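You operate a simulated robot arm through the tools that you are given. There is no shell and no other tool. Be economical: measure what you need, move in short steps, check, and stop when the job is done.

The job below is to be done with a simulated robot arm. You get a single attempt, and the scene is never put back.

JOB
Put things in order on the door end of the plank table. At the end: the large clay lump from the door end of the plank table stands where the green sponge stood; the grey sponge stands where the large clay lump stood; the green sponge from the door end of the plank table is on the beige thin board; the brown clay block from the door end of the plank table stands where the grey sponge stood; whatever was shut is shut again. Leave all else as you found it, and nothing knocked over.

Only the result counts: the job must be done as asked and must still hold three seconds after the hand-in. Knocking over, shifting, dropping, spilling or breaking anything else fails it.

ROBOT AND FRAMES
A 7-joint arm with a two-finger parallel gripper, fixed in place. Base frame: the origin is at the foot of the arm, x ahead of it, y to its left, z up; the work surface is at about z = 0.72. Units: m, degrees, N and s.
With the tool pointing down near the work surface it reaches from about 0.28 to 0.68 m from the base axis. Its first joint turns from -66.0 to 66.0 degrees. Payload 1.57 kg.
The tool frame sits at the grasp point between the pads (the TCP): z along the fingers, y along the line on which they close. The tips reach 0.03 m beyond it. Largest opening 0.11 m; finger width 0.024, thickness 0.012; the body of the gripper, 0.048 by 0.112 m, starts 0.078 m behind the TCP.
Orientation is that of the tool frame in the base frame, as a unit quaternion [x, y, z, w]. With the fingers straight down and closing along the base's y, the tool's x points along the base's -x, its y along +y and its z along -z.

CONTROLS
- The arm moves only by the tool step_arm. Its argument "targets" is a list of rows, each a list of 2 entries, a list of its own where there are three numbers: the shift along the tool's x, y, z in m, then the turn, a rotation vector about the tool's x, y, z in degrees. In form: [[[dx, dy, dz], [rx, ry, rz]], ...]. A call has 1 to 8 rows; each row shifts and turns the commanded pose from where the row before left it, along the tool's axes as they then stand. "jaw" is the closure in counts, from 0 (fully open) to 255 (shut), set as the call begins (left out, the last holds). Rows are played at 5 a second. More than 0.05 m and 8.6 degrees between two rows, or a gripper value outside its range, and nothing of the call is played. A pose out of reach is approached as far as the arm can. The call stops where the force on the tool passes 40 N (or 10 N more than at its start, if that is more) or the arm is blocked; 0.2 s more then pass. Each finger travels about 0.108 m/s and halts on what it meets, pressing with about 43 N; the grip force reading is that of the motor and also rises with nothing between the fingers. The clock runs only during rows and for 0.2 s after the last one: add rows that do not move to give the fingers time. The reply holds the time, the measured pose of the TCP, the force on the tool along the base axes, the opening and the grip force, in the units named above and with some noise.
- Cameras (640 x 400 px; columns grow to the right, rows downward): "scene" is fixed at [0.1659, -0.3981, 1.3944]; the picture's right is [0.75, -0.66, 0.00], its down [-0.44, -0.50, -0.75] and it looks along [0.50, 0.56, -0.66] (base axes); focal length 313 px, centre (320, 200). "wrist" rides on the gripper at [-0.036, 0, -0.08] in the tool frame; the picture's right is [0.00, -1.00, 0.00], its down [0.97, 0.00, -0.24] and it looks along [0.24, 0.00, 0.97] (tool axes); focal length 218 px, centre (320, 200).
- snapshot(camera): a new picture of that camera. It takes no simulated time.
- pixel_to_xyz(camera, pixels): for up to 12 pixels [column, row] of the newest picture of that camera ("zoom" is the newest enlarged one), the place [x, y, z] in the base frame of the surface seen there, good to about 0.002 m. It takes no simulated time.
- inspect(camera, box): a new picture of the part [left, top, right, bottom] of that camera's present view, enlarged. It takes no simulated time.
- close_job(): hands the job in; it is judged then, once.

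Work in short steps. Measure before you move; look again where a grasp or a placing could have gone wrong, and mend it. You have 80 turns and 46 pictures in all, those below and enlarged ones among them. Open the gripper and draw the arm clear of the work before you hand the job in, unless the task says otherwise; then end with one line.

The tools are called after "Emit:" as a command line: name --argument value ..., lists and objects as JSON in quotes. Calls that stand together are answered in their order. step_arm: Moves the arm, as the interface text tells. Its arguments: {"type":"object","properties":{"targets":{"type":"array"},"jaw":{"type":"number"}},"required":["targets"]} The other tools are called the same way: snapshot (camera) takes a picture; pixel_to_xyz (camera, pixels) gives the place of the surface under pixels of a picture; inspect (camera, box) takes an enlarged picture of a part of a camera's view; close_job () hands the job in.

At the start:

```text
time_s: 0.0
eef_pos: [0.4027, -0.0505, 1.0052]
ee_rot: [0.0, 1.0, 0.0, -0.001]
force: [0.3, -1.1, -0.6]
width: 0.1098
grip_force: 0.0
```

scene: 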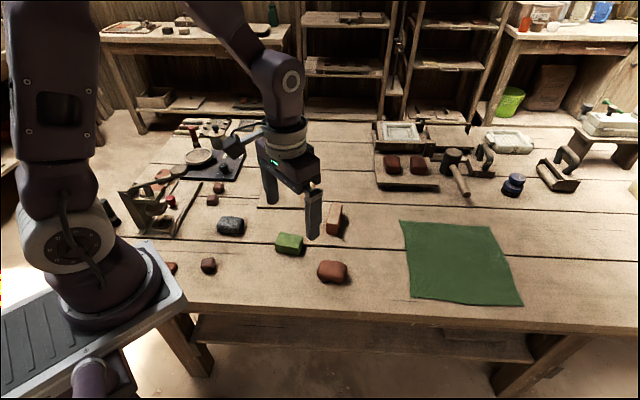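
wrist: 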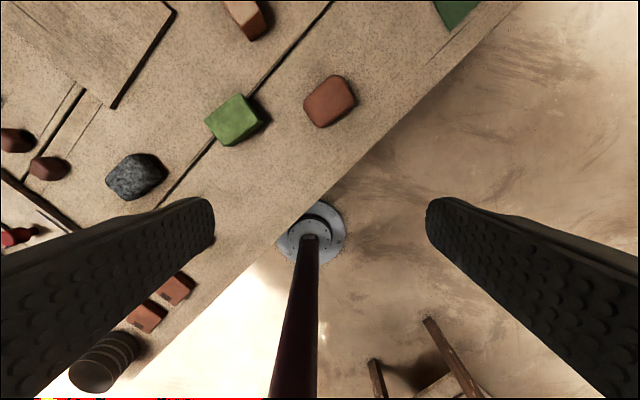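

The pictures show the green sponge near scene (289,243), the clay lump (332,271), the grey sponge (231,226) and the brown block (334,218). I'll enlarge the region for identification and find the beige thin board.

Emit:
inspect --camera "scene" --box '[100, 110, 380, 290]'

Emit:
inspect --camera "scene" --box '[350, 90, 640, 280]'

```text
2.22 times, centred on (240, 200) of scene
```

zoom: 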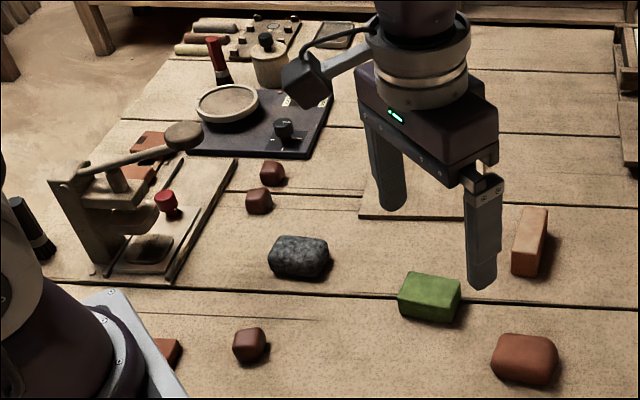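

```text
2.11 times, centred on (495, 185) of scene
```

zoom: 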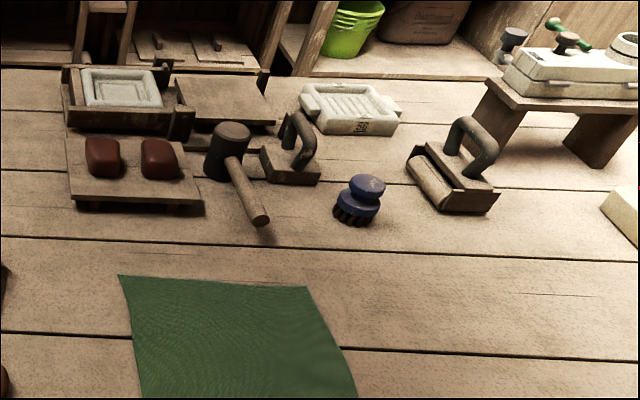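

I'll measure candidate objects in the wrist picture, which sees the four objects and the board at upper left clearly.

Emit:
inspect --camera "wrist" --box '[0, 0, 400, 250]'

Emit:
pixel_to_xyz --camera "wrist" --pixels '[[330, 100], [235, 120], [137, 175], [245, 18], [110, 105], [170, 10], [60, 70], [48, 168], [15, 140], [175, 288], [148, 316], [260, 200]]'

```text
1.60 times, centred on (200, 125) of wrist
```

zoom: 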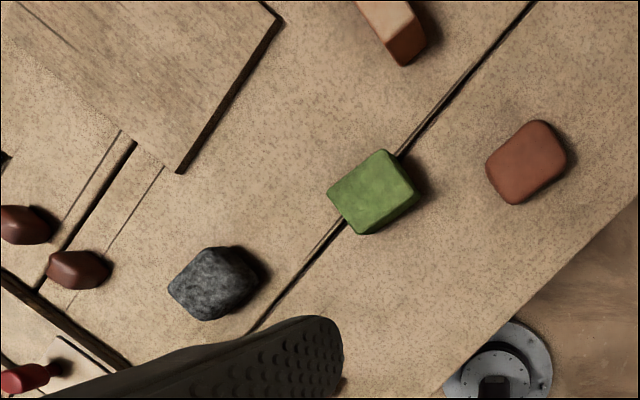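

```text
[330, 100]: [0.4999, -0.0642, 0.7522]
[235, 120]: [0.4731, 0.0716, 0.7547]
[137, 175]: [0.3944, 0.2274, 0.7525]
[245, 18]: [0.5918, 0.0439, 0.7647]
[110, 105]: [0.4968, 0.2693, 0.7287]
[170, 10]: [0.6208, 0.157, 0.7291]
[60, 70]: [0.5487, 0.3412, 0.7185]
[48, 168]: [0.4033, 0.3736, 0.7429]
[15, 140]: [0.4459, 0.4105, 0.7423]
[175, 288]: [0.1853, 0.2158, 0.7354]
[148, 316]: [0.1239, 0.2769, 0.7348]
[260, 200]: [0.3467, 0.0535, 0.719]
```

The order is clear: green to the board, lump to green's place, grey to lump's place, brown to grey's place. I'll measure the outlines from the zoomed wrist view, taking top corners of green (385,150), (418,190), (365,235), (328,190), plus grey and lump.

Emit:
pixel_to_xyz --camera "zoom" --pixels '[[385, 152], [403, 178], [357, 217], [330, 190], [364, 232], [415, 193], [172, 288], [207, 251], [244, 250], [257, 280], [206, 317], [190, 285]]'

Emit:
pixel_to_xyz --camera "zoom" --pixels '[[490, 165], [540, 123], [563, 160], [515, 201], [488, 180], [552, 128], [560, 170], [281, 20], [180, 170], [5, 65], [365, 5], [408, 15]]'

Emit:
step_arm --targets '[[[-0.03, 0.03, 0], [0, 0, 0]], [[-0.03, 0.03, 0], [0, 0, 0]], [[-0.03, 0.03, 0], [0, 0, 0]], [[0, 0, 0], [0, 0, 0]]]' --jaw 0

Emit:
snapshot --camera "wrist"

```text
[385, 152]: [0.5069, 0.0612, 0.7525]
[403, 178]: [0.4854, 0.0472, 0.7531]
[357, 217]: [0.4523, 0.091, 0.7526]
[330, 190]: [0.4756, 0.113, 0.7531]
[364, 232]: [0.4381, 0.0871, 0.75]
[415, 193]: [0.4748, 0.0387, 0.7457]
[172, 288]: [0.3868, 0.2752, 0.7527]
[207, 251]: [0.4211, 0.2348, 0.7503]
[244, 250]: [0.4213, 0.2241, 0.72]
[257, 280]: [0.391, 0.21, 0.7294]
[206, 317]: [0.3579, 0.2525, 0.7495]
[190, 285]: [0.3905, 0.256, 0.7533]
```

```text
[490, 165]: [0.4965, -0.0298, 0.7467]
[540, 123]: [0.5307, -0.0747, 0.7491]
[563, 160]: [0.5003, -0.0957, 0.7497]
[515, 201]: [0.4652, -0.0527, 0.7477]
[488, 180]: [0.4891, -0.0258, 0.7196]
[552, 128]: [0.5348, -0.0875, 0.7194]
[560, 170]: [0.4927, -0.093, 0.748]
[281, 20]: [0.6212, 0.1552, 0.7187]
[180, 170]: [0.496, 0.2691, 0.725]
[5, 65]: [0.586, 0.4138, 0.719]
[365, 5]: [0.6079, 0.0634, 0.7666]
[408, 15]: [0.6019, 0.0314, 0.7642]
```

```text
time_s: 1.0
eef_pos: [0.493, 0.0402, 1.0062]
ee_rot: [-0.001, 1.0, 0.001, 0.0]
force: [0.3, -0.3, 0.4]
width: 0.1098
grip_force: 0.3
```

```text
40 pictures are left
```

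wrist: 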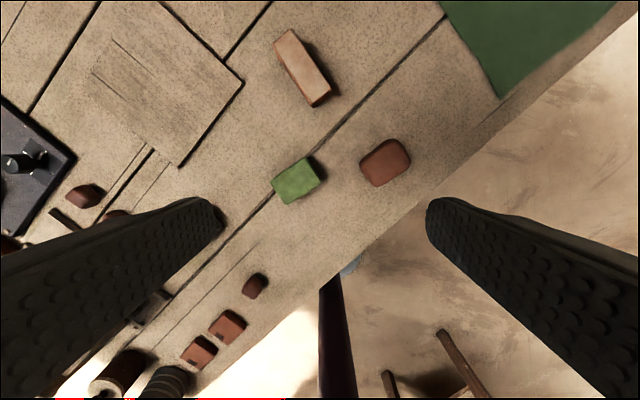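

Board and brown block are now fully visible; I'll enlarge this part to measure them.

Emit:
inspect --camera "wrist" --box '[60, 0, 440, 238]'

```text
1.68 times, centred on (250, 119) of wrist
```

zoom: 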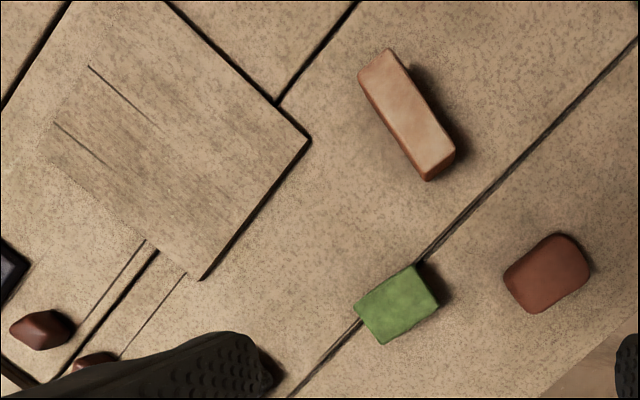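

Emit:
pixel_to_xyz --camera "zoom" --pixels '[[200, 272], [304, 140], [55, 130], [165, 8], [180, 140], [411, 267], [433, 303], [384, 341], [358, 305], [384, 309], [415, 290], [70, 100]]'

Emit:
pixel_to_xyz --camera "zoom" --pixels '[[388, 52], [362, 77], [452, 150], [428, 168], [427, 179], [405, 112], [560, 236], [588, 262], [536, 310], [506, 276], [547, 272], [455, 155]]'

```text
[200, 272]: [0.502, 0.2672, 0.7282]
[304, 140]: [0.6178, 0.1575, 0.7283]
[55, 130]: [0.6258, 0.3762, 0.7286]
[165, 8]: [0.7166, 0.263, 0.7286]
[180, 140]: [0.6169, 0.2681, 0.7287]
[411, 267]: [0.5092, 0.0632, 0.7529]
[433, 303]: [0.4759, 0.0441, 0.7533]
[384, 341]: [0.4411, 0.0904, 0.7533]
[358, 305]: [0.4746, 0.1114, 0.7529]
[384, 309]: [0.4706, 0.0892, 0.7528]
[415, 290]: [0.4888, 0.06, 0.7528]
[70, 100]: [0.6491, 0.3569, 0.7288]
```

```text
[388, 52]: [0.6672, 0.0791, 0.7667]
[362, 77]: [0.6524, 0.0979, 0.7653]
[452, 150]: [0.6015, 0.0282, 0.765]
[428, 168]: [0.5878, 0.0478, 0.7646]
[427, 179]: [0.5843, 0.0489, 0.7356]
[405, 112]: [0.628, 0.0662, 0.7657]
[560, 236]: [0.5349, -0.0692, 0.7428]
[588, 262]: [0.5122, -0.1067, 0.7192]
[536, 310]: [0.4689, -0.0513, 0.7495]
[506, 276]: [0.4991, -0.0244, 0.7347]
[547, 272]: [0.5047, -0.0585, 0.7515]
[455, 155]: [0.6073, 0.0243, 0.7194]
```

Green's centre is about (0.475, 0.077), its long side running at about 124° and 0.059 m long. I move above it, turn -33° about the tool's z and descend to a hover.

Emit:
step_arm --targets '[[[0.018, 0.037, 0], [0, 0, -8.25]], [[0, 0, 0.04], [0, 0, -8.25]], [[0, 0, 0.04], [0, 0, -8.25]], [[0, 0, 0.04], [0, 0, -8.25]], [[0, 0, 0.04], [0, 0, 0]], [[0, 0, 0.02], [0, 0, 0]], [[0, 0, 0], [0, 0, 0]]]'

Emit:
snapshot --camera "wrist"

```text
time_s: 2.6
eef_pos: [0.474, 0.0764, 0.8252]
ee_rot: [-0.286, 0.958, 0.0, 0.0]
force: [0.5, -0.4, 0.6]
width: 0.11
grip_force: 0.1
```

```text
38 pictures are left
```

wrist: 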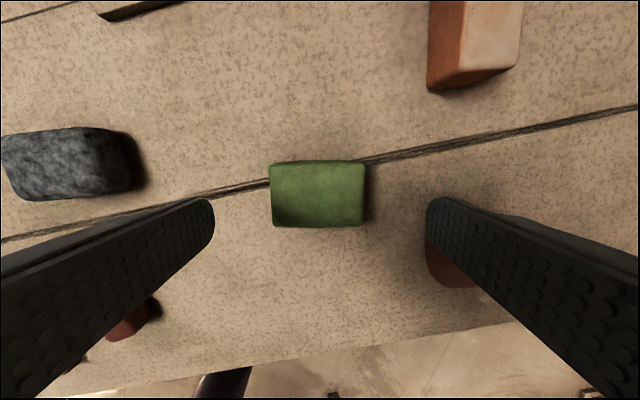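

The sponge sits between the fingers, well aligned (pixels 270–365, 160–227), with the lump about 4 cm beyond the right finger. I descend to z≈0.753 and close.

Emit:
step_arm --targets '[[[0, 0, 0.04], [0, 0, 0]], [[0, 0, 0.032], [0, 0, 0]], [[0, 0, 0], [0, 0, 0]]]'

Emit:
step_arm --targets '[[[0, 0, 0], [0, 0, 0]], [[0, 0, 0], [0, 0, 0]], [[0, 0, 0], [0, 0, 0]], [[0, 0, 0], [0, 0, 0]]]' --jaw 255

```text
time_s: 3.4
eef_pos: [0.4753, 0.0759, 0.7528]
ee_rot: [-0.284, 0.959, 0.0, 0.0]
force: [0.6, -0.1, 0.1]
width: 0.1101
grip_force: 0.0
```

```text
time_s: 4.4
eef_pos: [0.4735, 0.077, 0.7542]
ee_rot: [-0.284, 0.959, 0.001, 0.0]
force: [-0.6, 1.1, -0.1]
width: 0.0686
grip_force: 43.0
```

Gripped at width 0.069 (43 N). I lift it 0.10 and carry it to above the board at (0.59, 0.25).

Emit:
step_arm --targets '[[[0, 0, -0.04], [0, 0, 0]], [[0, 0, -0.05], [0, 0, 0]], [[-0.0383, 0.0165, 0], [0, 0, 0]], [[-0.0383, 0.0165, 0], [0, 0, 0]], [[-0.0383, 0.0165, 0], [0, 0, 0]], [[-0.0383, 0.0165, 0], [0, 0, 0]], [[-0.0383, 0.0166, 0], [0, 0, 0]], [[0, 0, 0], [0, 0, 0]]]'

Emit:
snapshot --camera "wrist"

```text
time_s: 6.2
eef_pos: [0.5906, 0.2501, 0.8426]
ee_rot: [-0.284, 0.959, 0.0, -0.001]
force: [0.4, -0.1, -0.7]
width: 0.0686
grip_force: 43.0
```

```text
37 pictures are left
```

wrist: 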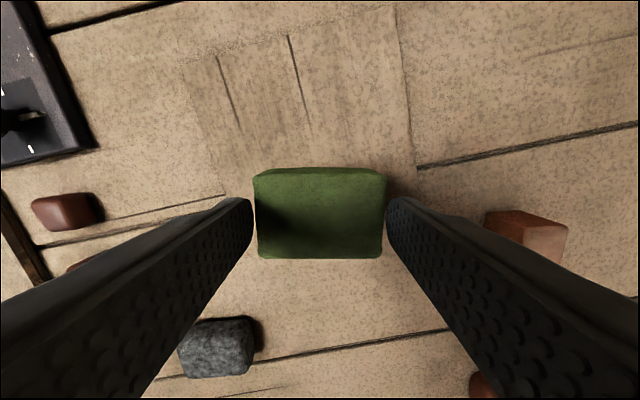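

The sponge hangs over the board (board corner near (0.502,0.267), all edges ≥2 cm inside by computation). I lower it by 0.078 to just touching the board top at 0.7285.

Emit:
step_arm --targets '[[[0, 0, 0.04], [0, 0, 0]], [[0, 0, 0.025], [0, 0, 0]], [[0, 0, 0.013], [0, 0, 0]], [[0, 0, 0], [0, 0, 0]]]'

```text
time_s: 6.8
eef_pos: [0.5905, 0.25, 0.7901]
ee_rot: [-0.284, 0.959, -0.001, 0.001]
force: [-10.1, -3.4, 19.4]
width: 0.0684
grip_force: 42.8
stopped in row 3: the force on the tool passed its limit (the readings are from after the stop); the commanded pose is now the measured one
```

Contact came early, at z 0.790 rather than 0.765, so I need to see what touches.

Emit:
snapshot --camera "scene"

Emit:
snapshot --camera "wrist"

```text
36 pictures are left
```

scene: 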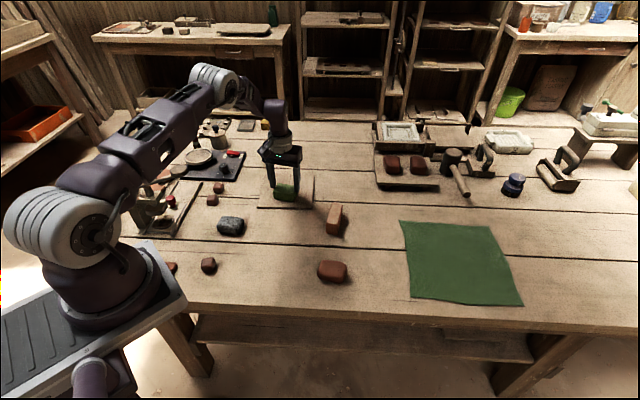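

```text
35 pictures are left
```

wrist: 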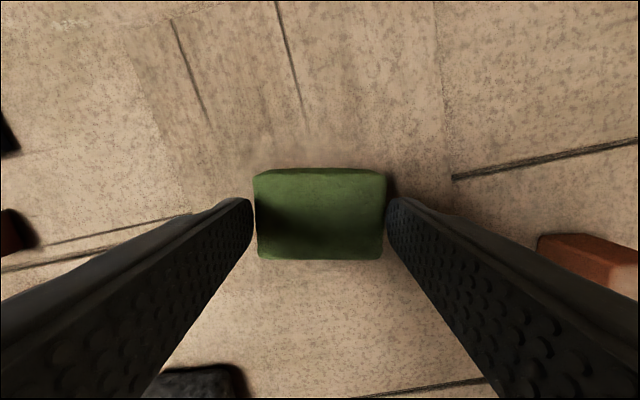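

I'll enlarge the gripper area to look for the contact, e.g. under the sponge or along the arm.

Emit:
inspect --camera "scene" --box '[230, 130, 350, 220]'

Emit:
inspect --camera "scene" --box '[60, 60, 320, 280]'

Emit:
step_arm --targets '[[[0, 0, 0], [0, 0, 0]]]'

```text
4.44 times, centred on (290, 175) of scene
```

zoom: 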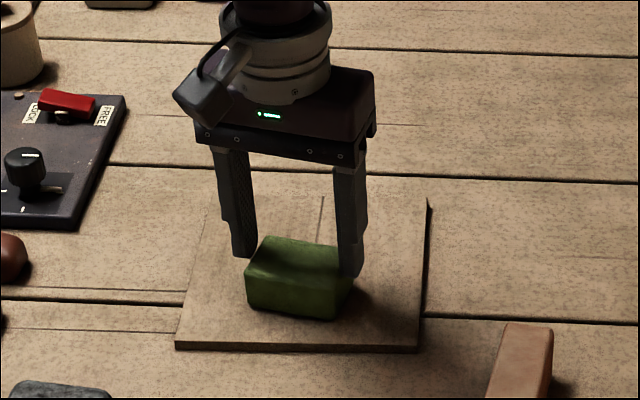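

```text
1.82 times, centred on (190, 170) of scene
```

zoom: 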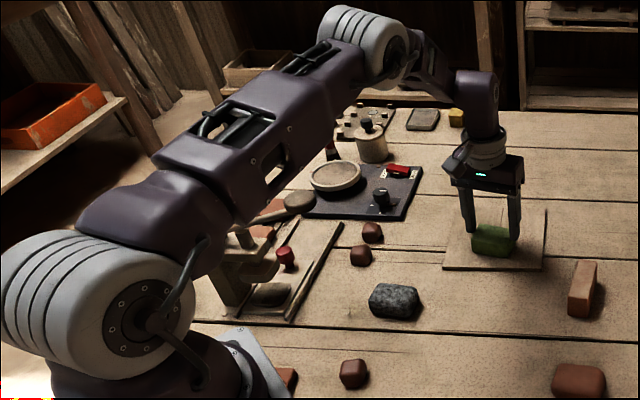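

```text
time_s: 7.2
eef_pos: [0.5917, 0.2513, 0.7882]
ee_rot: [-0.283, 0.959, -0.001, 0.003]
force: [-9.3, -3.3, 26.4]
width: 0.0685
grip_force: 43.1
```

The sponge seems to have slid down in the grip and now rests on the board. I'll check its top height in the wrist view.

Emit:
pixel_to_xyz --camera "wrist" --pixels '[[320, 220], [275, 180], [365, 180], [275, 250], [365, 250], [320, 300], [250, 215], [390, 215]]'

```text
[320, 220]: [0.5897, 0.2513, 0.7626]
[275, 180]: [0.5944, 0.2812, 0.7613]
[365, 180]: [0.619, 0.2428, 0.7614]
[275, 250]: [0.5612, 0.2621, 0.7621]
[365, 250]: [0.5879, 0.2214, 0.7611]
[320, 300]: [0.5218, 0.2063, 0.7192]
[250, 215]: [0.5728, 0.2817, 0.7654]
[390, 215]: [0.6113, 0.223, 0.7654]
```

Sponge top is at 0.7615, so its bottom is on the board (0.7285) and it is lightly pressed. I ease up 1 mm and open, then rise straight up.

Emit:
step_arm --targets '[[[0, 0, -0.001], [0, 0, 0]], [[0, 0, 0], [0, 0, 0]]]'

Emit:
step_arm --targets '[[[0, 0, 0], [0, 0, 0]], [[0, 0, 0], [0, 0, 0]], [[0, 0, 0], [0, 0, 0]], [[0, 0, -0.03], [0, 0, 0]], [[0, 0, -0.05], [0, 0, 0]], [[0, 0, 0], [0, 0, 0]]]' --jaw 0

Emit:
snapshot --camera "wrist"

```text
time_s: 7.8
eef_pos: [0.5916, 0.2521, 0.7882]
ee_rot: [-0.284, 0.959, -0.001, 0.003]
force: [-2.5, -0.5, 14.6]
width: 0.0686
grip_force: 43.0
```

```text
time_s: 9.2
eef_pos: [0.5916, 0.2503, 0.8681]
ee_rot: [-0.284, 0.959, 0.0, 0.001]
force: [0.7, -0.5, 0.2]
width: 0.11
grip_force: 0.0
```

```text
32 pictures are left
```

wrist: 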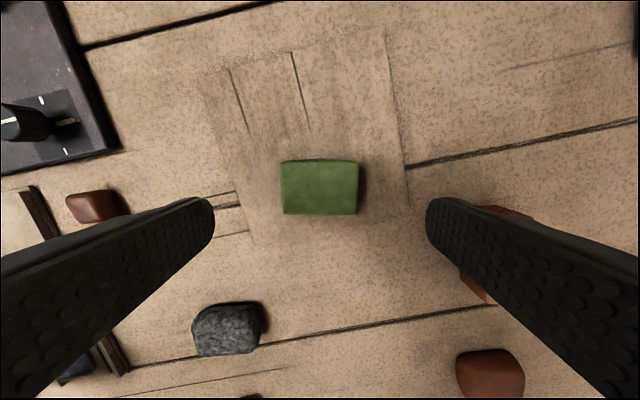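

The green sponge rests on the board; its edges appear inside the board outline. Next, the clay lump: I move at z≈0.868 to above (0.50,-0.063), keeping the same turn, since its long axis is also about 125°.

Emit:
pixel_to_xyz --camera "wrist" --pixels '[[253, 240], [408, 203], [385, 32], [318, 190], [285, 212], [355, 212]]'

Emit:
step_arm --targets '[[[0.0354, -0.0304, 0], [0, 0, 0]], [[0.0354, -0.0304, 0], [0, 0, 0]], [[0.0354, -0.0304, 0], [0, 0, 0]], [[0.0354, -0.0304, 0], [0, 0, 0]], [[0.0354, -0.0304, 0], [0, 0, 0]], [[0.0354, -0.0304, 0], [0, 0, 0]], [[0.0354, -0.0304, 0], [0, 0, 0]], [[0, 0, 0], [0, 0, 0]]]'

Emit:
snapshot --camera "wrist"

```text
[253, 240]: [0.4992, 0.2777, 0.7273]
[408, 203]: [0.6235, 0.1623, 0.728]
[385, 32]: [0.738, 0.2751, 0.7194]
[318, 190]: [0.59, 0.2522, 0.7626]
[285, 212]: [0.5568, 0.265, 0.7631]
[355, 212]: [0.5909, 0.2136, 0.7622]
```

```text
time_s: 11.0
eef_pos: [0.4996, -0.0617, 0.8696]
ee_rot: [-0.284, 0.959, -0.001, 0.001]
force: [-0.4, 0.3, 0.1]
width: 0.1101
grip_force: 0.1
```

```text
31 pictures are left
```

wrist: 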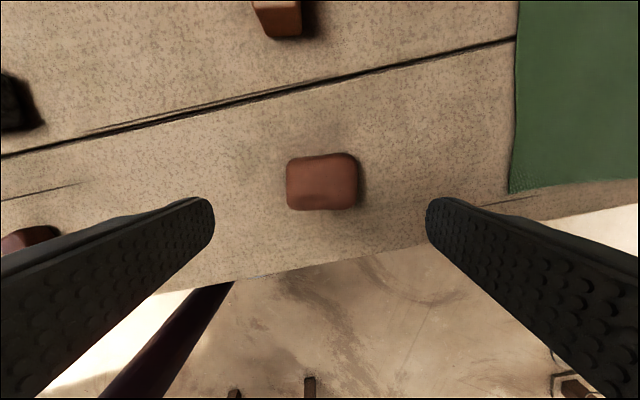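

The lump spans pixels 286–357 × 153–210; I measure its edges to centre the grasp.

Emit:
pixel_to_xyz --camera "wrist" --pixels '[[288, 182], [355, 182], [322, 156], [322, 207], [300, 165], [345, 165], [300, 200], [345, 200], [322, 181], [322, 213]]'

```text
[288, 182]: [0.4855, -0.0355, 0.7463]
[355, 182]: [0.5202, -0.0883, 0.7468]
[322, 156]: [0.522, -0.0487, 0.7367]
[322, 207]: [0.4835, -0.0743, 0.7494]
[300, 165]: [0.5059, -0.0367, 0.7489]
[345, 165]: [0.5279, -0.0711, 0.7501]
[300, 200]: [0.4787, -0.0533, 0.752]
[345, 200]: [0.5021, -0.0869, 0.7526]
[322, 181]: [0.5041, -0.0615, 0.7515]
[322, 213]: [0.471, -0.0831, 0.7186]
```

Lump centre is (0.503,-0.062), top 0.752, axis at 123°. I shift 3 mm, descend to 0.752 and close.

Emit:
step_arm --targets '[[[-0.0029, -0.0018, 0.04], [0, 0, 0]], [[0, 0, 0.04], [0, 0, 0]], [[0, 0, 0.0375], [0, 0, 0]], [[0, 0, 0], [0, 0, 0]]]'

Emit:
step_arm --targets '[[[0, 0, 0], [0, 0, 0]], [[0, 0, 0], [0, 0, 0]], [[0, 0, 0], [0, 0, 0]], [[0, 0, 0], [0, 0, 0]]]' --jaw 255

Emit:
step_arm --targets '[[[0, 0, -0.01], [0, 0, 0]], [[0, 0, -0.015], [0, 0, 0]], [[0, 0, -0.015], [0, 0, 0]], [[0, 0, 0], [0, 0, 0]]]'

Emit:
snapshot --camera "wrist"

```text
time_s: 12.0
eef_pos: [0.5038, -0.0624, 0.7509]
ee_rot: [-0.284, 0.959, -0.001, 0.001]
force: [-0.2, -0.6, 0.2]
width: 0.1102
grip_force: 0.1
```

```text
time_s: 13.0
eef_pos: [0.5029, -0.0612, 0.7507]
ee_rot: [-0.284, 0.959, -0.001, 0.001]
force: [-0.5, -0.7, -0.1]
width: 0.0705
grip_force: 42.6
```

```text
time_s: 14.0
eef_pos: [0.5027, -0.0618, 0.791]
ee_rot: [-0.284, 0.959, 0.0, 0.001]
force: [0.0, -1.0, -2.7]
width: 0.0706
grip_force: 42.7
```

```text
30 pictures are left
```

wrist: 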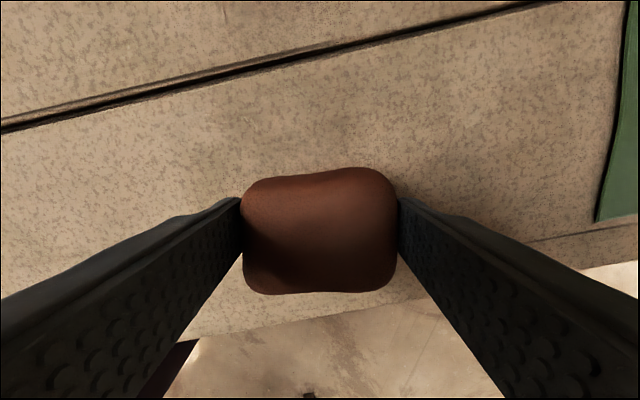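

Slow lift worked; I check how high the lump hangs in the grip.

Emit:
pixel_to_xyz --camera "wrist" --pixels '[[320, 230], [270, 210], [370, 210], [270, 270], [370, 270]]'

Emit:
step_arm --targets '[[[0, 0, 0], [0, 0, 0]], [[0, 0, 0], [0, 0, 0]], [[0, 0, 0], [0, 0, 0]]]'

Emit:
snapshot --camera "wrist"

Emit:
pixel_to_xyz --camera "wrist" --pixels '[[320, 230], [270, 210], [370, 210], [270, 270], [370, 270]]'

```text
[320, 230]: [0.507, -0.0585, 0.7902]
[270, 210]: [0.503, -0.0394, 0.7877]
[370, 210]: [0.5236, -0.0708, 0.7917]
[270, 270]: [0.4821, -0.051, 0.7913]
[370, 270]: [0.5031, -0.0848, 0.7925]
```

```text
time_s: 14.8
eef_pos: [0.5025, -0.0614, 0.7902]
ee_rot: [-0.284, 0.959, -0.001, 0.001]
force: [0.1, -1.0, -2.1]
width: 0.0707
grip_force: 42.9
```

```text
29 pictures are left
```

wrist: 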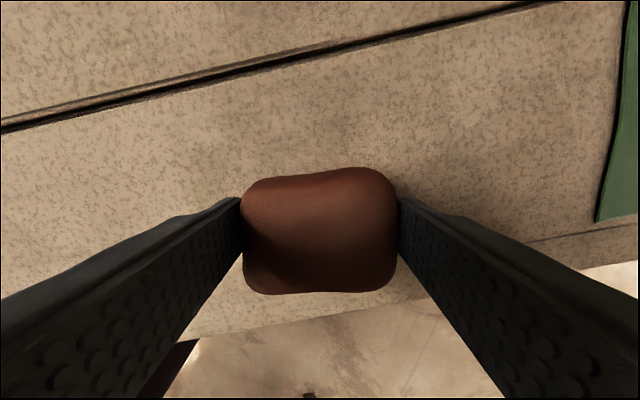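

```text
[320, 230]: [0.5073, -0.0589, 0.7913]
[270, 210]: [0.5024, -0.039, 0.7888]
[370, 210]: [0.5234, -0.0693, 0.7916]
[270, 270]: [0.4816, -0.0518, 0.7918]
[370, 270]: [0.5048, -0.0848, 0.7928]
```

No slip this time (top 0.791 at TCP 0.791). I carry the lump gently to the green sponge's former place (0.475, 0.077).

Emit:
step_arm --targets '[[[-0.004, 0.0105, 0], [0, 0, 0]], [[-0.008, 0.0205, 0], [0, 0, 0]], [[-0.009, 0.0225, 0], [0, 0, 0]], [[-0.01, 0.025, 0], [0, 0, 0]], [[-0.009, 0.0225, 0], [0, 0, 0]], [[-0.008, 0.0205, 0], [0, 0, 0]], [[-0.004, 0.01, 0], [0, 0, 0]], [[0, 0, 0], [0, 0, 0]]]'

Emit:
step_arm --targets '[[[0, 0, 0.015], [0, 0, 0]], [[0, 0, 0.012], [0, 0, 0]], [[0, 0, 0.008], [0, 0, 0]], [[0, 0, 0.003], [0, 0, 0]], [[0, 0, 0], [0, 0, 0]]]'

```text
time_s: 16.6
eef_pos: [0.4748, 0.0762, 0.792]
ee_rot: [-0.284, 0.959, 0.0, 0.001]
force: [0.5, 0.3, -2.7]
width: 0.0707
grip_force: 43.3
```

```text
time_s: 17.8
eef_pos: [0.4743, 0.0768, 0.751]
ee_rot: [-0.284, 0.959, -0.001, 0.001]
force: [0.1, -0.1, -2.3]
width: 0.0709
grip_force: 43.4
```

At grasp height with the weight still hanging; I lower 1 mm more, then open and rise.

Emit:
step_arm --targets '[[[0, 0, 0.001], [0, 0, 0]], [[0, 0, 0], [0, 0, 0]]]'

Emit:
step_arm --targets '[[[0, 0, 0], [0, 0, 0]], [[0, 0, 0], [0, 0, 0]], [[0, 0, 0], [0, 0, 0]], [[0, 0, -0.03], [0, 0, 0]], [[0, 0, -0.05], [0, 0, 0]], [[0, 0, -0.04], [0, 0, 0]], [[0, 0, 0], [0, 0, 0]]]' --jaw 0

Emit:
snapshot --camera "wrist"

```text
time_s: 18.4
eef_pos: [0.4749, 0.0751, 0.7506]
ee_rot: [-0.285, 0.959, 0.0, 0.002]
force: [-0.7, -0.9, -2.5]
width: 0.0706
grip_force: 43.3
```

```text
time_s: 20.0
eef_pos: [0.4756, 0.0766, 0.8723]
ee_rot: [-0.284, 0.959, -0.001, 0.001]
force: [0.0, 0.1, 0.7]
width: 0.1099
grip_force: 0.1
```

```text
28 pictures are left
```

wrist: 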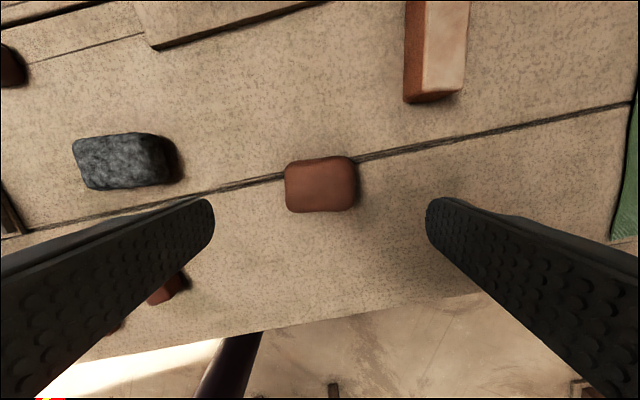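

The lump stands in place. Now I raise 5 cm and move above the grey sponge near (0.39,0.242), then look.

Emit:
step_arm --targets '[[[0, 0, -0.05], [0, 0, 0]], [[-0.0037, 0.0371, 0], [0, 0, 0]], [[-0.0037, 0.0371, 0], [0, 0, 0]], [[-0.0037, 0.0371, 0], [0, 0, 0]], [[-0.0037, 0.0371, 0], [0, 0, 0]], [[-0.0037, 0.0371, 0], [0, 0, 0]], [[0, 0, 0], [0, 0, 0]]]'

Emit:
snapshot --camera "wrist"

```text
time_s: 21.6
eef_pos: [0.3899, 0.2427, 0.9218]
ee_rot: [-0.284, 0.959, -0.001, 0.001]
force: [1.0, -0.6, -0.5]
width: 0.1097
grip_force: 0.0
```

```text
27 pictures are left
```

wrist: 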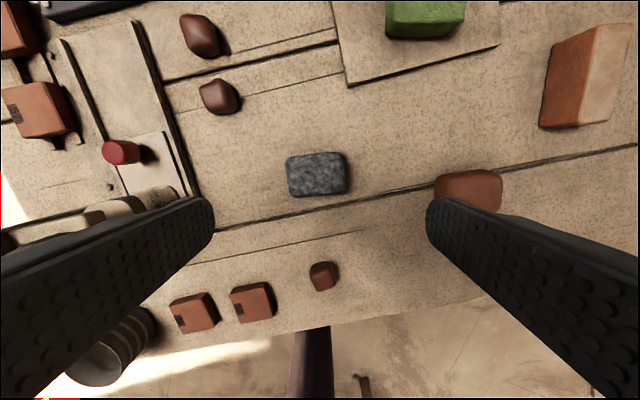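

I measure the grey sponge's edges (287–346 × 152–197) plus the rail at (190,190), the press at (150,200) and the red knob (120,152).

Emit:
pixel_to_xyz --camera "wrist" --pixels '[[289, 177], [344, 175], [316, 154], [316, 196], [316, 176], [192, 190], [150, 110], [160, 195], [120, 150], [110, 208], [295, 160], [340, 190]]'

Emit:
inspect --camera "wrist" --box '[160, 60, 480, 260]'

```text
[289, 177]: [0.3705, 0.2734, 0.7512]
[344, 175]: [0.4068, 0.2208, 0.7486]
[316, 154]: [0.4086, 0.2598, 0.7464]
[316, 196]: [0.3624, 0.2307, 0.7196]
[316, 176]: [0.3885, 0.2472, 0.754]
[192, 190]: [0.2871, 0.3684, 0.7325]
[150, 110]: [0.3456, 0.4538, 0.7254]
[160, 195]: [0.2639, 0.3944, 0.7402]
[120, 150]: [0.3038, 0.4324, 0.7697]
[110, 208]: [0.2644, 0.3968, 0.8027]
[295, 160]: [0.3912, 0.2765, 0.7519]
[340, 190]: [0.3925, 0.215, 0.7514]
```

```text
2.00 times, centred on (320, 160) of wrist
```

zoom: 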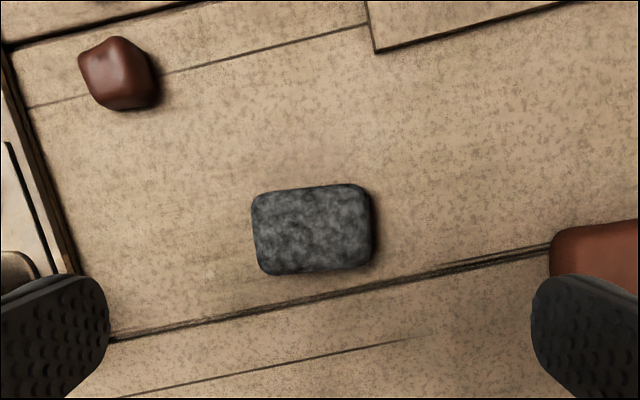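

Grey's centre is (0.3895,0.247), tilted about 6° from the tool axis; the rail is 10 cm off. I correct, descend to 0.752, close and lift slowly.

Emit:
step_arm --targets '[[[-0.002, 0.0038, 0.03], [0, 0, -6]], [[0, 0, 0.045], [0, 0, 0]], [[0, 0, 0.045], [0, 0, 0]], [[0, 0, 0.03], [0, 0, 0]], [[0, 0, 0.02], [0, 0, 0]], [[0, 0, 0], [0, 0, 0]]]'

Emit:
step_arm --targets '[[[0, 0, 0], [0, 0, 0]], [[0, 0, 0], [0, 0, 0]], [[0, 0, 0], [0, 0, 0]], [[0, 0, 0], [0, 0, 0]]]' --jaw 255

Emit:
step_arm --targets '[[[0, 0, -0.005], [0, 0, 0]], [[0, 0, -0.01], [0, 0, 0]], [[0, 0, -0.015], [0, 0, 0]], [[0, 0, -0.015], [0, 0, 0]], [[0, 0, -0.01], [0, 0, 0]], [[0, 0, -0.005], [0, 0, 0]], [[0, 0, 0], [0, 0, 0]]]'

Emit:
snapshot --camera "wrist"

Emit:
pixel_to_xyz --camera "wrist" --pixels '[[320, 230], [285, 215], [355, 215], [285, 250], [355, 250]]'

```text
time_s: 23.0
eef_pos: [0.3885, 0.2461, 0.7511]
ee_rot: [-0.334, 0.943, 0.0, 0.002]
force: [0.3, 0.3, -0.6]
width: 0.11
grip_force: 0.1
```

```text
time_s: 24.0
eef_pos: [0.39, 0.2437, 0.7515]
ee_rot: [-0.334, 0.943, -0.001, 0.001]
force: [-0.1, -0.6, -0.7]
width: 0.0687
grip_force: 43.3
```

```text
time_s: 25.6
eef_pos: [0.3879, 0.2478, 0.8123]
ee_rot: [-0.334, 0.942, -0.001, 0.0]
force: [0.2, 0.3, 0.0]
width: 0.0684
grip_force: 43.2
```

```text
25 pictures are left
```

wrist: 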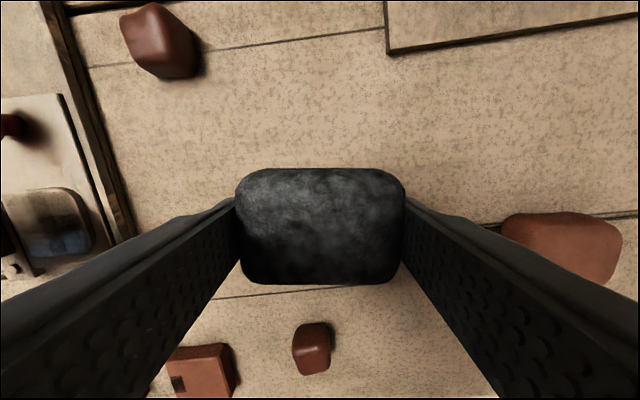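

```text
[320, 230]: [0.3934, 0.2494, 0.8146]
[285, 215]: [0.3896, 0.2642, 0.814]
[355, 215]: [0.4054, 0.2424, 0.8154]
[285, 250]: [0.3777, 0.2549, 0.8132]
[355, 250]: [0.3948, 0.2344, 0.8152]
```

Held firmly (top 0.814 at TCP 0.812). I raise 3 cm and carry gently to the lump's former place (0.503,-0.062).

Emit:
step_arm --targets '[[[0, 0, -0.015], [0, 0, 0]], [[0, 0, -0.015], [0, 0, 0]], [[0.0053, -0.0156, 0], [0, 0, 0]], [[0.0095, -0.0281, 0], [0, 0, 0]], [[0.01054, -0.03121, 0], [0, 0, 0]], [[0.01054, -0.03121, 0], [0, 0, 0]], [[0.01054, -0.03121, 0], [0, 0, 0]], [[0.01054, -0.03121, 0], [0, 0, 0]]]'

Emit:
step_arm --targets '[[[0.01054, -0.03121, 0], [0, 0, 0]], [[0.01054, -0.03121, 0], [0, 0, 0]], [[0.01054, -0.03121, 0], [0, 0, 0]], [[0.0084, -0.025, 0], [0, 0, 0]], [[0.0053, -0.0156, 0], [0, 0, 0]], [[0.0032, -0.0094, 0], [0, 0, 0]], [[0, 0, 0], [0, 0, 0]]]'

Emit:
snapshot --camera "wrist"

Emit:
pixel_to_xyz --camera "wrist" --pixels '[[320, 230], [285, 215], [355, 215], [285, 250], [355, 250]]'

```text
time_s: 27.4
eef_pos: [0.4519, 0.0794, 0.8414]
ee_rot: [-0.334, 0.942, 0.0, 0.001]
force: [-0.6, 0.6, -0.8]
width: 0.0686
grip_force: 42.7
```

```text
time_s: 29.0
eef_pos: [0.5035, -0.0639, 0.8418]
ee_rot: [-0.334, 0.943, 0.0, 0.001]
force: [-0.7, -0.4, -0.3]
width: 0.0685
grip_force: 43.0
```

```text
24 pictures are left
```

wrist: 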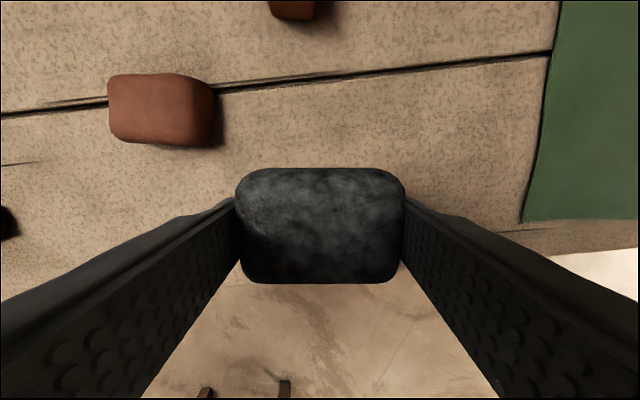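

```text
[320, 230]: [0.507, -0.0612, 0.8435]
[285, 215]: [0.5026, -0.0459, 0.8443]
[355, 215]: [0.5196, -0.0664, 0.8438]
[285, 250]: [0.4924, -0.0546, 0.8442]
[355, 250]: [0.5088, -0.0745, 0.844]
```

Held well. I lower 0.090 to the grasp height, open and rise.

Emit:
step_arm --targets '[[[0, 0, 0.02], [0, 0, 0]], [[0, 0, 0.025], [0, 0, 0]], [[0, 0, 0.02], [0, 0, 0]], [[0, 0, 0.013], [0, 0, 0]], [[0, 0, 0.008], [0, 0, 0]], [[0, 0, 0.0045], [0, 0, 0]], [[0, 0, 0], [0, 0, 0]]]'

Emit:
step_arm --targets '[[[0, 0, 0], [0, 0, 0]], [[0, 0, 0], [0, 0, 0]], [[0, 0, 0], [0, 0, 0]], [[0, 0, -0.03], [0, 0, 0]], [[0, 0, -0.05], [0, 0, 0]], [[0, 0, -0.04], [0, 0, 0]], [[0, 0, 0], [0, 0, 0]]]' --jaw 0

Emit:
snapshot --camera "wrist"

Emit:
pixel_to_xyz --camera "wrist" --pixels '[[290, 182], [350, 182], [322, 160], [322, 205], [321, 182]]'

```text
time_s: 30.6
eef_pos: [0.5045, -0.0625, 0.7516]
ee_rot: [-0.333, 0.943, 0.0, 0.001]
force: [0.3, -0.6, 0.4]
width: 0.0684
grip_force: 42.8
```

```text
time_s: 32.2
eef_pos: [0.5049, -0.0633, 0.8718]
ee_rot: [-0.334, 0.943, 0.0, 0.001]
force: [0.4, 0.5, -0.2]
width: 0.11
grip_force: 0.1
```

```text
23 pictures are left
```

wrist: 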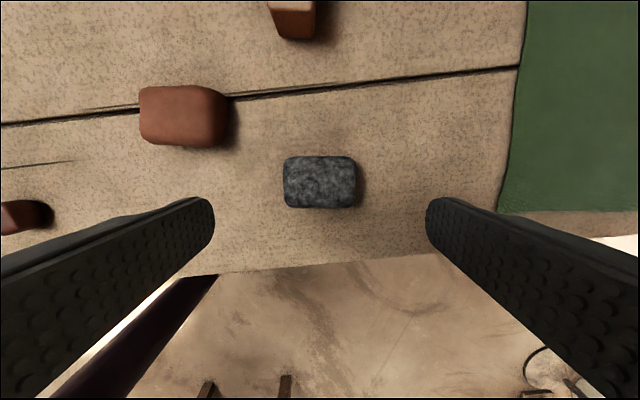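

```text
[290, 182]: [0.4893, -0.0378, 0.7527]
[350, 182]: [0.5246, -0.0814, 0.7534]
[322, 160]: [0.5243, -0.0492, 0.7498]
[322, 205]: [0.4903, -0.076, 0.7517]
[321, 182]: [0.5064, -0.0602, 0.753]
```

Grey stands within ~4 mm of the lump's former place. Next, the brown block (centre about (0.627,0.063), short axis at 128°, near the present closing axis 129°): I move above it and look.

Emit:
step_arm --targets '[[[-0.0436, 0.0052, 0], [0, 0, 0]], [[-0.0436, 0.0052, 0], [0, 0, 0]], [[-0.0436, 0.0052, 0], [0, 0, 0]], [[-0.0436, 0.0052, 0], [0, 0, 0]], [[0, 0, 0], [0, 0, 0]]]'

Emit:
snapshot --camera "wrist"

Emit:
inspect --camera "wrist" --box '[220, 100, 420, 225]'

```text
time_s: 33.4
eef_pos: [0.6267, 0.0642, 0.8734]
ee_rot: [-0.334, 0.943, -0.001, 0.0]
force: [0.2, 0.2, 0.4]
width: 0.1099
grip_force: 0.1
```

```text
22 pictures are left
```

wrist: 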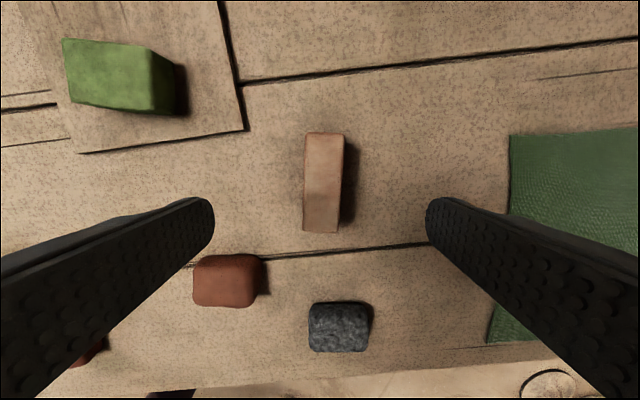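

```text
3.20 times, centred on (320, 162) of wrist
```

zoom: 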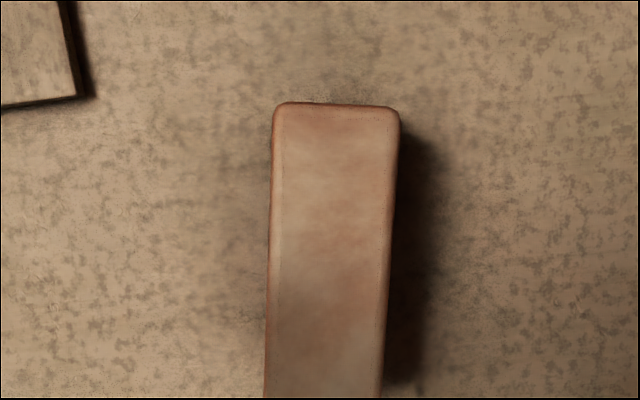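

The block spans about (304–346,133) to (303–339,232), tilted ~2°. I measure its ends and centre.

Emit:
pixel_to_xyz --camera "wrist" --pixels '[[308, 136], [342, 136], [306, 229], [337, 229], [322, 182], [305, 185], [340, 185]]'

```text
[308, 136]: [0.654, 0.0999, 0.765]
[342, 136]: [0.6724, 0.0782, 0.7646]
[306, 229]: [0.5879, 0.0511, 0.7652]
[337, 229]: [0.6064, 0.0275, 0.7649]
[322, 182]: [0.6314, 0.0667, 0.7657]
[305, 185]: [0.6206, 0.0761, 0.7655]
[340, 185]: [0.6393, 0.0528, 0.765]
```

Centre is (0.630,0.064), top 0.765. I correct 3.5 mm and 2°, descend to 0.752, close and lift slowly.

Emit:
step_arm --targets '[[[-0.0027, -0.0022, 0.03], [0, 0, 2]], [[0, 0, 0.04], [0, 0, 0]], [[0, 0, 0.03], [0, 0, 0]], [[0, 0, 0.021], [0, 0, 0]], [[0, 0, 0], [0, 0, 0]]]'

Emit:
step_arm --targets '[[[0, 0, 0], [0, 0, 0]], [[0, 0, 0], [0, 0, 0]], [[0, 0, 0], [0, 0, 0]], [[0, 0, 0], [0, 0, 0]]]' --jaw 255

Emit:
step_arm --targets '[[[0, 0, -0.005], [0, 0, 0]], [[0, 0, -0.01], [0, 0, 0]], [[0, 0, -0.015], [0, 0, 0]], [[0, 0, -0.015], [0, 0, 0]], [[0, 0, -0.01], [0, 0, 0]], [[0, 0, -0.005], [0, 0, 0]], [[0, 0, 0], [0, 0, 0]]]'

Emit:
snapshot --camera "wrist"

Emit:
pixel_to_xyz --camera "wrist" --pixels '[[320, 230], [310, 190], [330, 190], [310, 280], [330, 280]]'

```text
time_s: 34.6
eef_pos: [0.6304, 0.0632, 0.7505]
ee_rot: [-0.317, 0.948, -0.001, 0.001]
force: [0.4, -0.1, 0.7]
width: 0.1098
grip_force: 0.1
```

```text
time_s: 35.6
eef_pos: [0.6291, 0.0642, 0.7515]
ee_rot: [-0.318, 0.948, 0.0, 0.001]
force: [0.2, 0.6, 0.6]
width: 0.0335
grip_force: 41.3
```

```text
time_s: 37.2
eef_pos: [0.6284, 0.0633, 0.8101]
ee_rot: [-0.317, 0.948, 0.0, 0.001]
force: [-0.2, -0.6, -1.4]
width: 0.0334
grip_force: 41.9
```

```text
20 pictures are left
```

wrist: 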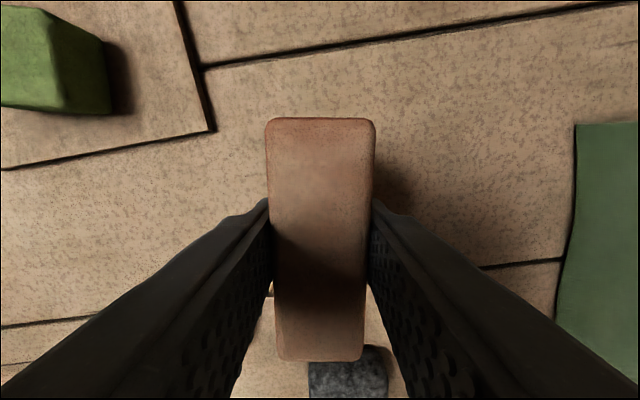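

```text
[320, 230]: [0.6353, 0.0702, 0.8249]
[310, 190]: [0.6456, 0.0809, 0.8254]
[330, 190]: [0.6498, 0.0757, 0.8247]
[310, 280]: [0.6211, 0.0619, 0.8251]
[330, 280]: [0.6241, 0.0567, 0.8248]
```

Firm and level (top 0.825). I raise 3 cm and carry it gently to grey's former place (0.3895,0.247).

Emit:
step_arm --targets '[[[0, 0, -0.015], [0, 0, 0]], [[0, 0, -0.015], [0, 0, 0]], [[0.0041, 0.0145, 0], [0, 0, 0]], [[0.0073, 0.0262, 0], [0, 0, 0]], [[0.00816, 0.02907, 0], [0, 0, 0]], [[0.00816, 0.02907, 0], [0, 0, 0]], [[0.00816, 0.02907, 0], [0, 0, 0]], [[0.00816, 0.02907, 0], [0, 0, 0]]]'

Emit:
step_arm --targets '[[[0.00816, 0.02907, 0], [0, 0, 0]], [[0.00816, 0.02907, 0], [0, 0, 0]], [[0.00816, 0.02907, 0], [0, 0, 0]], [[0.0065, 0.0233, 0], [0, 0, 0]], [[0.0041, 0.0145, 0], [0, 0, 0]], [[0.0024, 0.0087, 0], [0, 0, 0]], [[0, 0, 0], [0, 0, 0]]]'

Emit:
snapshot --camera "wrist"

Emit:
pixel_to_xyz --camera "wrist" --pixels '[[320, 230], [310, 190], [330, 190], [310, 280], [330, 280], [320, 125], [320, 355]]'

```text
time_s: 39.0
eef_pos: [0.4999, 0.1628, 0.8418]
ee_rot: [-0.318, 0.948, 0.0, 0.001]
force: [-0.1, -0.4, -2.4]
width: 0.0338
grip_force: 41.6
```

```text
time_s: 40.6
eef_pos: [0.3894, 0.2465, 0.8401]
ee_rot: [-0.317, 0.948, -0.001, 0.001]
force: [-0.5, -0.6, -2.4]
width: 0.0337
grip_force: 41.3
```

```text
19 pictures are left
```

wrist: 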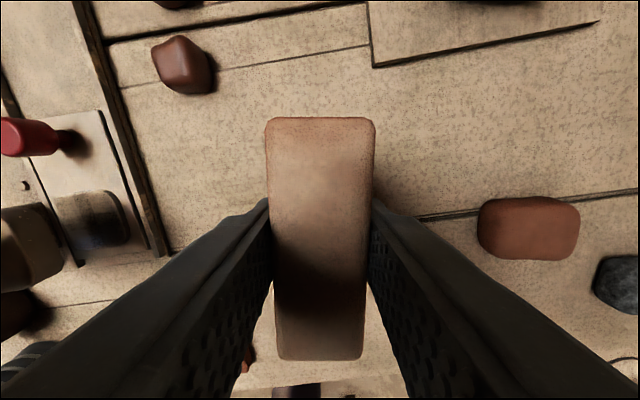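

```text
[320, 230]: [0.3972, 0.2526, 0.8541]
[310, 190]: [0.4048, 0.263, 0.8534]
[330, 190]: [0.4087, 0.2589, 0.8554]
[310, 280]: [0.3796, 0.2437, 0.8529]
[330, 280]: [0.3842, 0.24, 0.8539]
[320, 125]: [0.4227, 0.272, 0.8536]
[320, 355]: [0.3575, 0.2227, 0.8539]
```

Block is centred on (0.390,0.247). I lower it 0.089 to grasp height, open, and rise.

Emit:
step_arm --targets '[[[0, 0, 0.02], [0, 0, 0]], [[0, 0, 0.025], [0, 0, 0]], [[0, 0, 0.02], [0, 0, 0]], [[0, 0, 0.013], [0, 0, 0]], [[0, 0, 0.008], [0, 0, 0]], [[0, 0, 0.0035], [0, 0, 0]], [[0, 0, 0], [0, 0, 0]]]'

```text
time_s: 42.2
eef_pos: [0.3892, 0.2464, 0.7511]
ee_rot: [-0.317, 0.948, 0.0, 0.001]
force: [-4.8, -4.1, 26.0]
width: 0.0339
grip_force: 41.9
```

It is seated (26 N up); I ease 1 mm up, open slowly and rise.

Emit:
step_arm --targets '[[[0, 0, -0.001], [0, 0, 0]], [[0, 0, 0], [0, 0, 0]]]'

Emit:
step_arm --targets '[[[0, 0, 0], [0, 0, 0]], [[0, 0, 0], [0, 0, 0]], [[0, 0, 0], [0, 0, 0]], [[0, 0, 0], [0, 0, 0]], [[0, 0, -0.03], [0, 0, 0]], [[0, 0, -0.05], [0, 0, 0]], [[0, 0, -0.05], [0, 0, 0]], [[0, 0, -0.04], [0, 0, 0]]]' --jaw 0

Emit:
step_arm --targets '[[[0, -0.04, -0.04], [0, 0, 8]], [[0, -0.04, -0.03], [0, 0, 8]], [[0, -0.04, -0.03], [0, 0, 8]], [[0, -0.04, 0], [0, 0, 8]], [[0, -0.04, 0], [0, 0, 5]], [[0, 0, 0], [0, 0, 0]]]'

Emit:
snapshot --camera "wrist"

Emit:
snapshot --camera "scene"

```text
time_s: 42.8
eef_pos: [0.391, 0.2471, 0.7519]
ee_rot: [-0.317, 0.948, -0.001, 0.001]
force: [0.2, -0.7, 0.7]
width: 0.0336
grip_force: 41.6
```

```text
time_s: 44.6
eef_pos: [0.3883, 0.2465, 0.923]
ee_rot: [-0.318, 0.948, -0.001, 0.0]
force: [0.3, -0.6, 0.8]
width: 0.1101
grip_force: 0.1
```

```text
refused: row 1 steps farther than a row can; nothing moved
```

```text
18 pictures are left
```

wrist: 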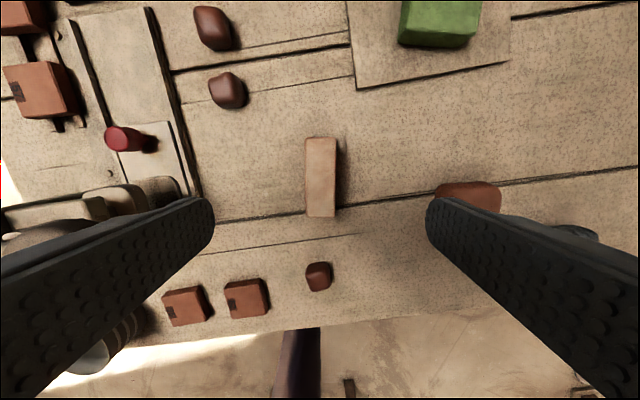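

```text
17 pictures are left
```

scene: 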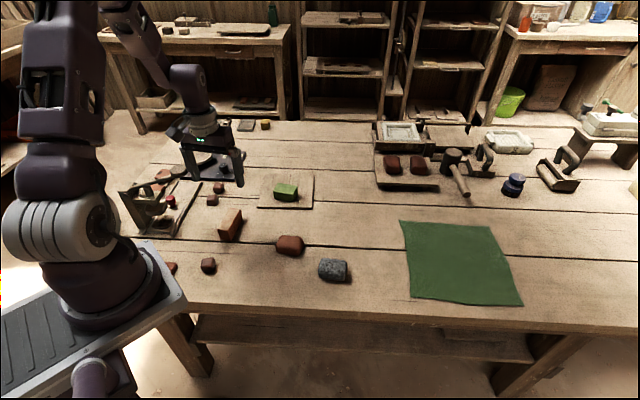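

All four appear placed and upright. I raise and return the arm to the earlier viewing pose to compare the board's place with the first measurement.

Emit:
step_arm --targets '[[[0, 0, -0.042], [0, 0, 0]], [[0, 0, -0.041], [0, 0, 0]], [[0.0082, -0.0456, 0], [0, 0, 0]], [[0.0082, -0.0456, 0], [0, 0, 0]], [[0.0082, -0.0456, 0], [0, 0, 0]], [[0.0082, -0.0456, 0], [0, 0, 0]], [[0.0082, -0.0456, 0], [0, 0, 0]]]'

Emit:
step_arm --targets '[[[0, 0, 0], [0, 0, 7.4]], [[0, 0, 0], [0, 0, 7.4]], [[0, 0, 0], [0, 0, 7.4]], [[0, 0, 0], [0, 0, 7.4]], [[0, 0, 0], [0, 0, 7.4]], [[0, 0, 0], [0, 0, 0]]]'

Emit:
inspect --camera "wrist" --box '[60, 0, 440, 238]'

```text
time_s: 46.2
eef_pos: [0.4924, 0.0399, 1.0064]
ee_rot: [-0.318, 0.948, 0.0, 0.0]
force: [0.1, 0.5, -0.5]
width: 0.1102
grip_force: 0.1
```

```text
time_s: 47.6
eef_pos: [0.4934, 0.0398, 1.0055]
ee_rot: [0.002, 1.0, 0.0, 0.002]
force: [-0.4, 0.1, 0.2]
width: 0.1101
grip_force: 0.1
```

```text
1.68 times, centred on (250, 119) of wrist
```

zoom: 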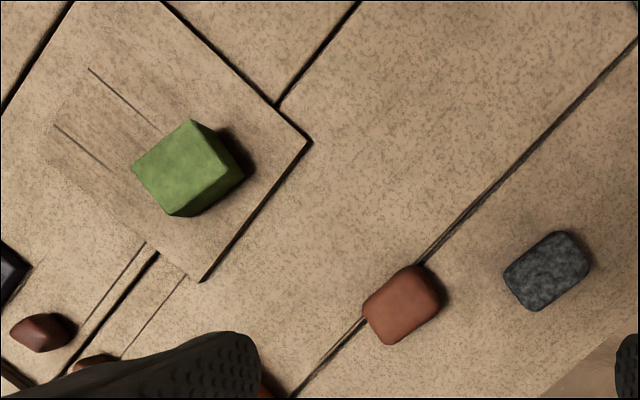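

The board is unmoved (corners (203,280), (309,141) as before). I check the final centres of lump and grey.

Emit:
pixel_to_xyz --camera "zoom" --pixels '[[411, 269], [437, 297], [388, 341], [366, 306], [400, 306], [508, 273], [587, 262], [560, 235], [534, 306], [547, 270]]'

```text
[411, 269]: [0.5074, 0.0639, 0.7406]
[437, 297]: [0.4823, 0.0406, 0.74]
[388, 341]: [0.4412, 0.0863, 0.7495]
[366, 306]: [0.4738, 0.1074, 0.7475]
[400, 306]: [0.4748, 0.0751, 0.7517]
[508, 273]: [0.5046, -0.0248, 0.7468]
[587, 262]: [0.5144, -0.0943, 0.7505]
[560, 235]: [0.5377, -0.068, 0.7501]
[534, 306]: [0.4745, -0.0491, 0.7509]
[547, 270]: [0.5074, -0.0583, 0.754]
```

Lump at about (0.476,0.075) and grey at (0.507,-0.060), each within a few mm of its target place. The gripper is open and the arm clear at z≈1.0, so I hand in.

Emit:
close_job

```text
The job is handed in.
```

I've handed the job in. The green sponge is on the beige board. The clay lump, grey sponge and brown block each stand within about 5 mm of their target places, the board did not move, and nothing needed to be opened or shut.
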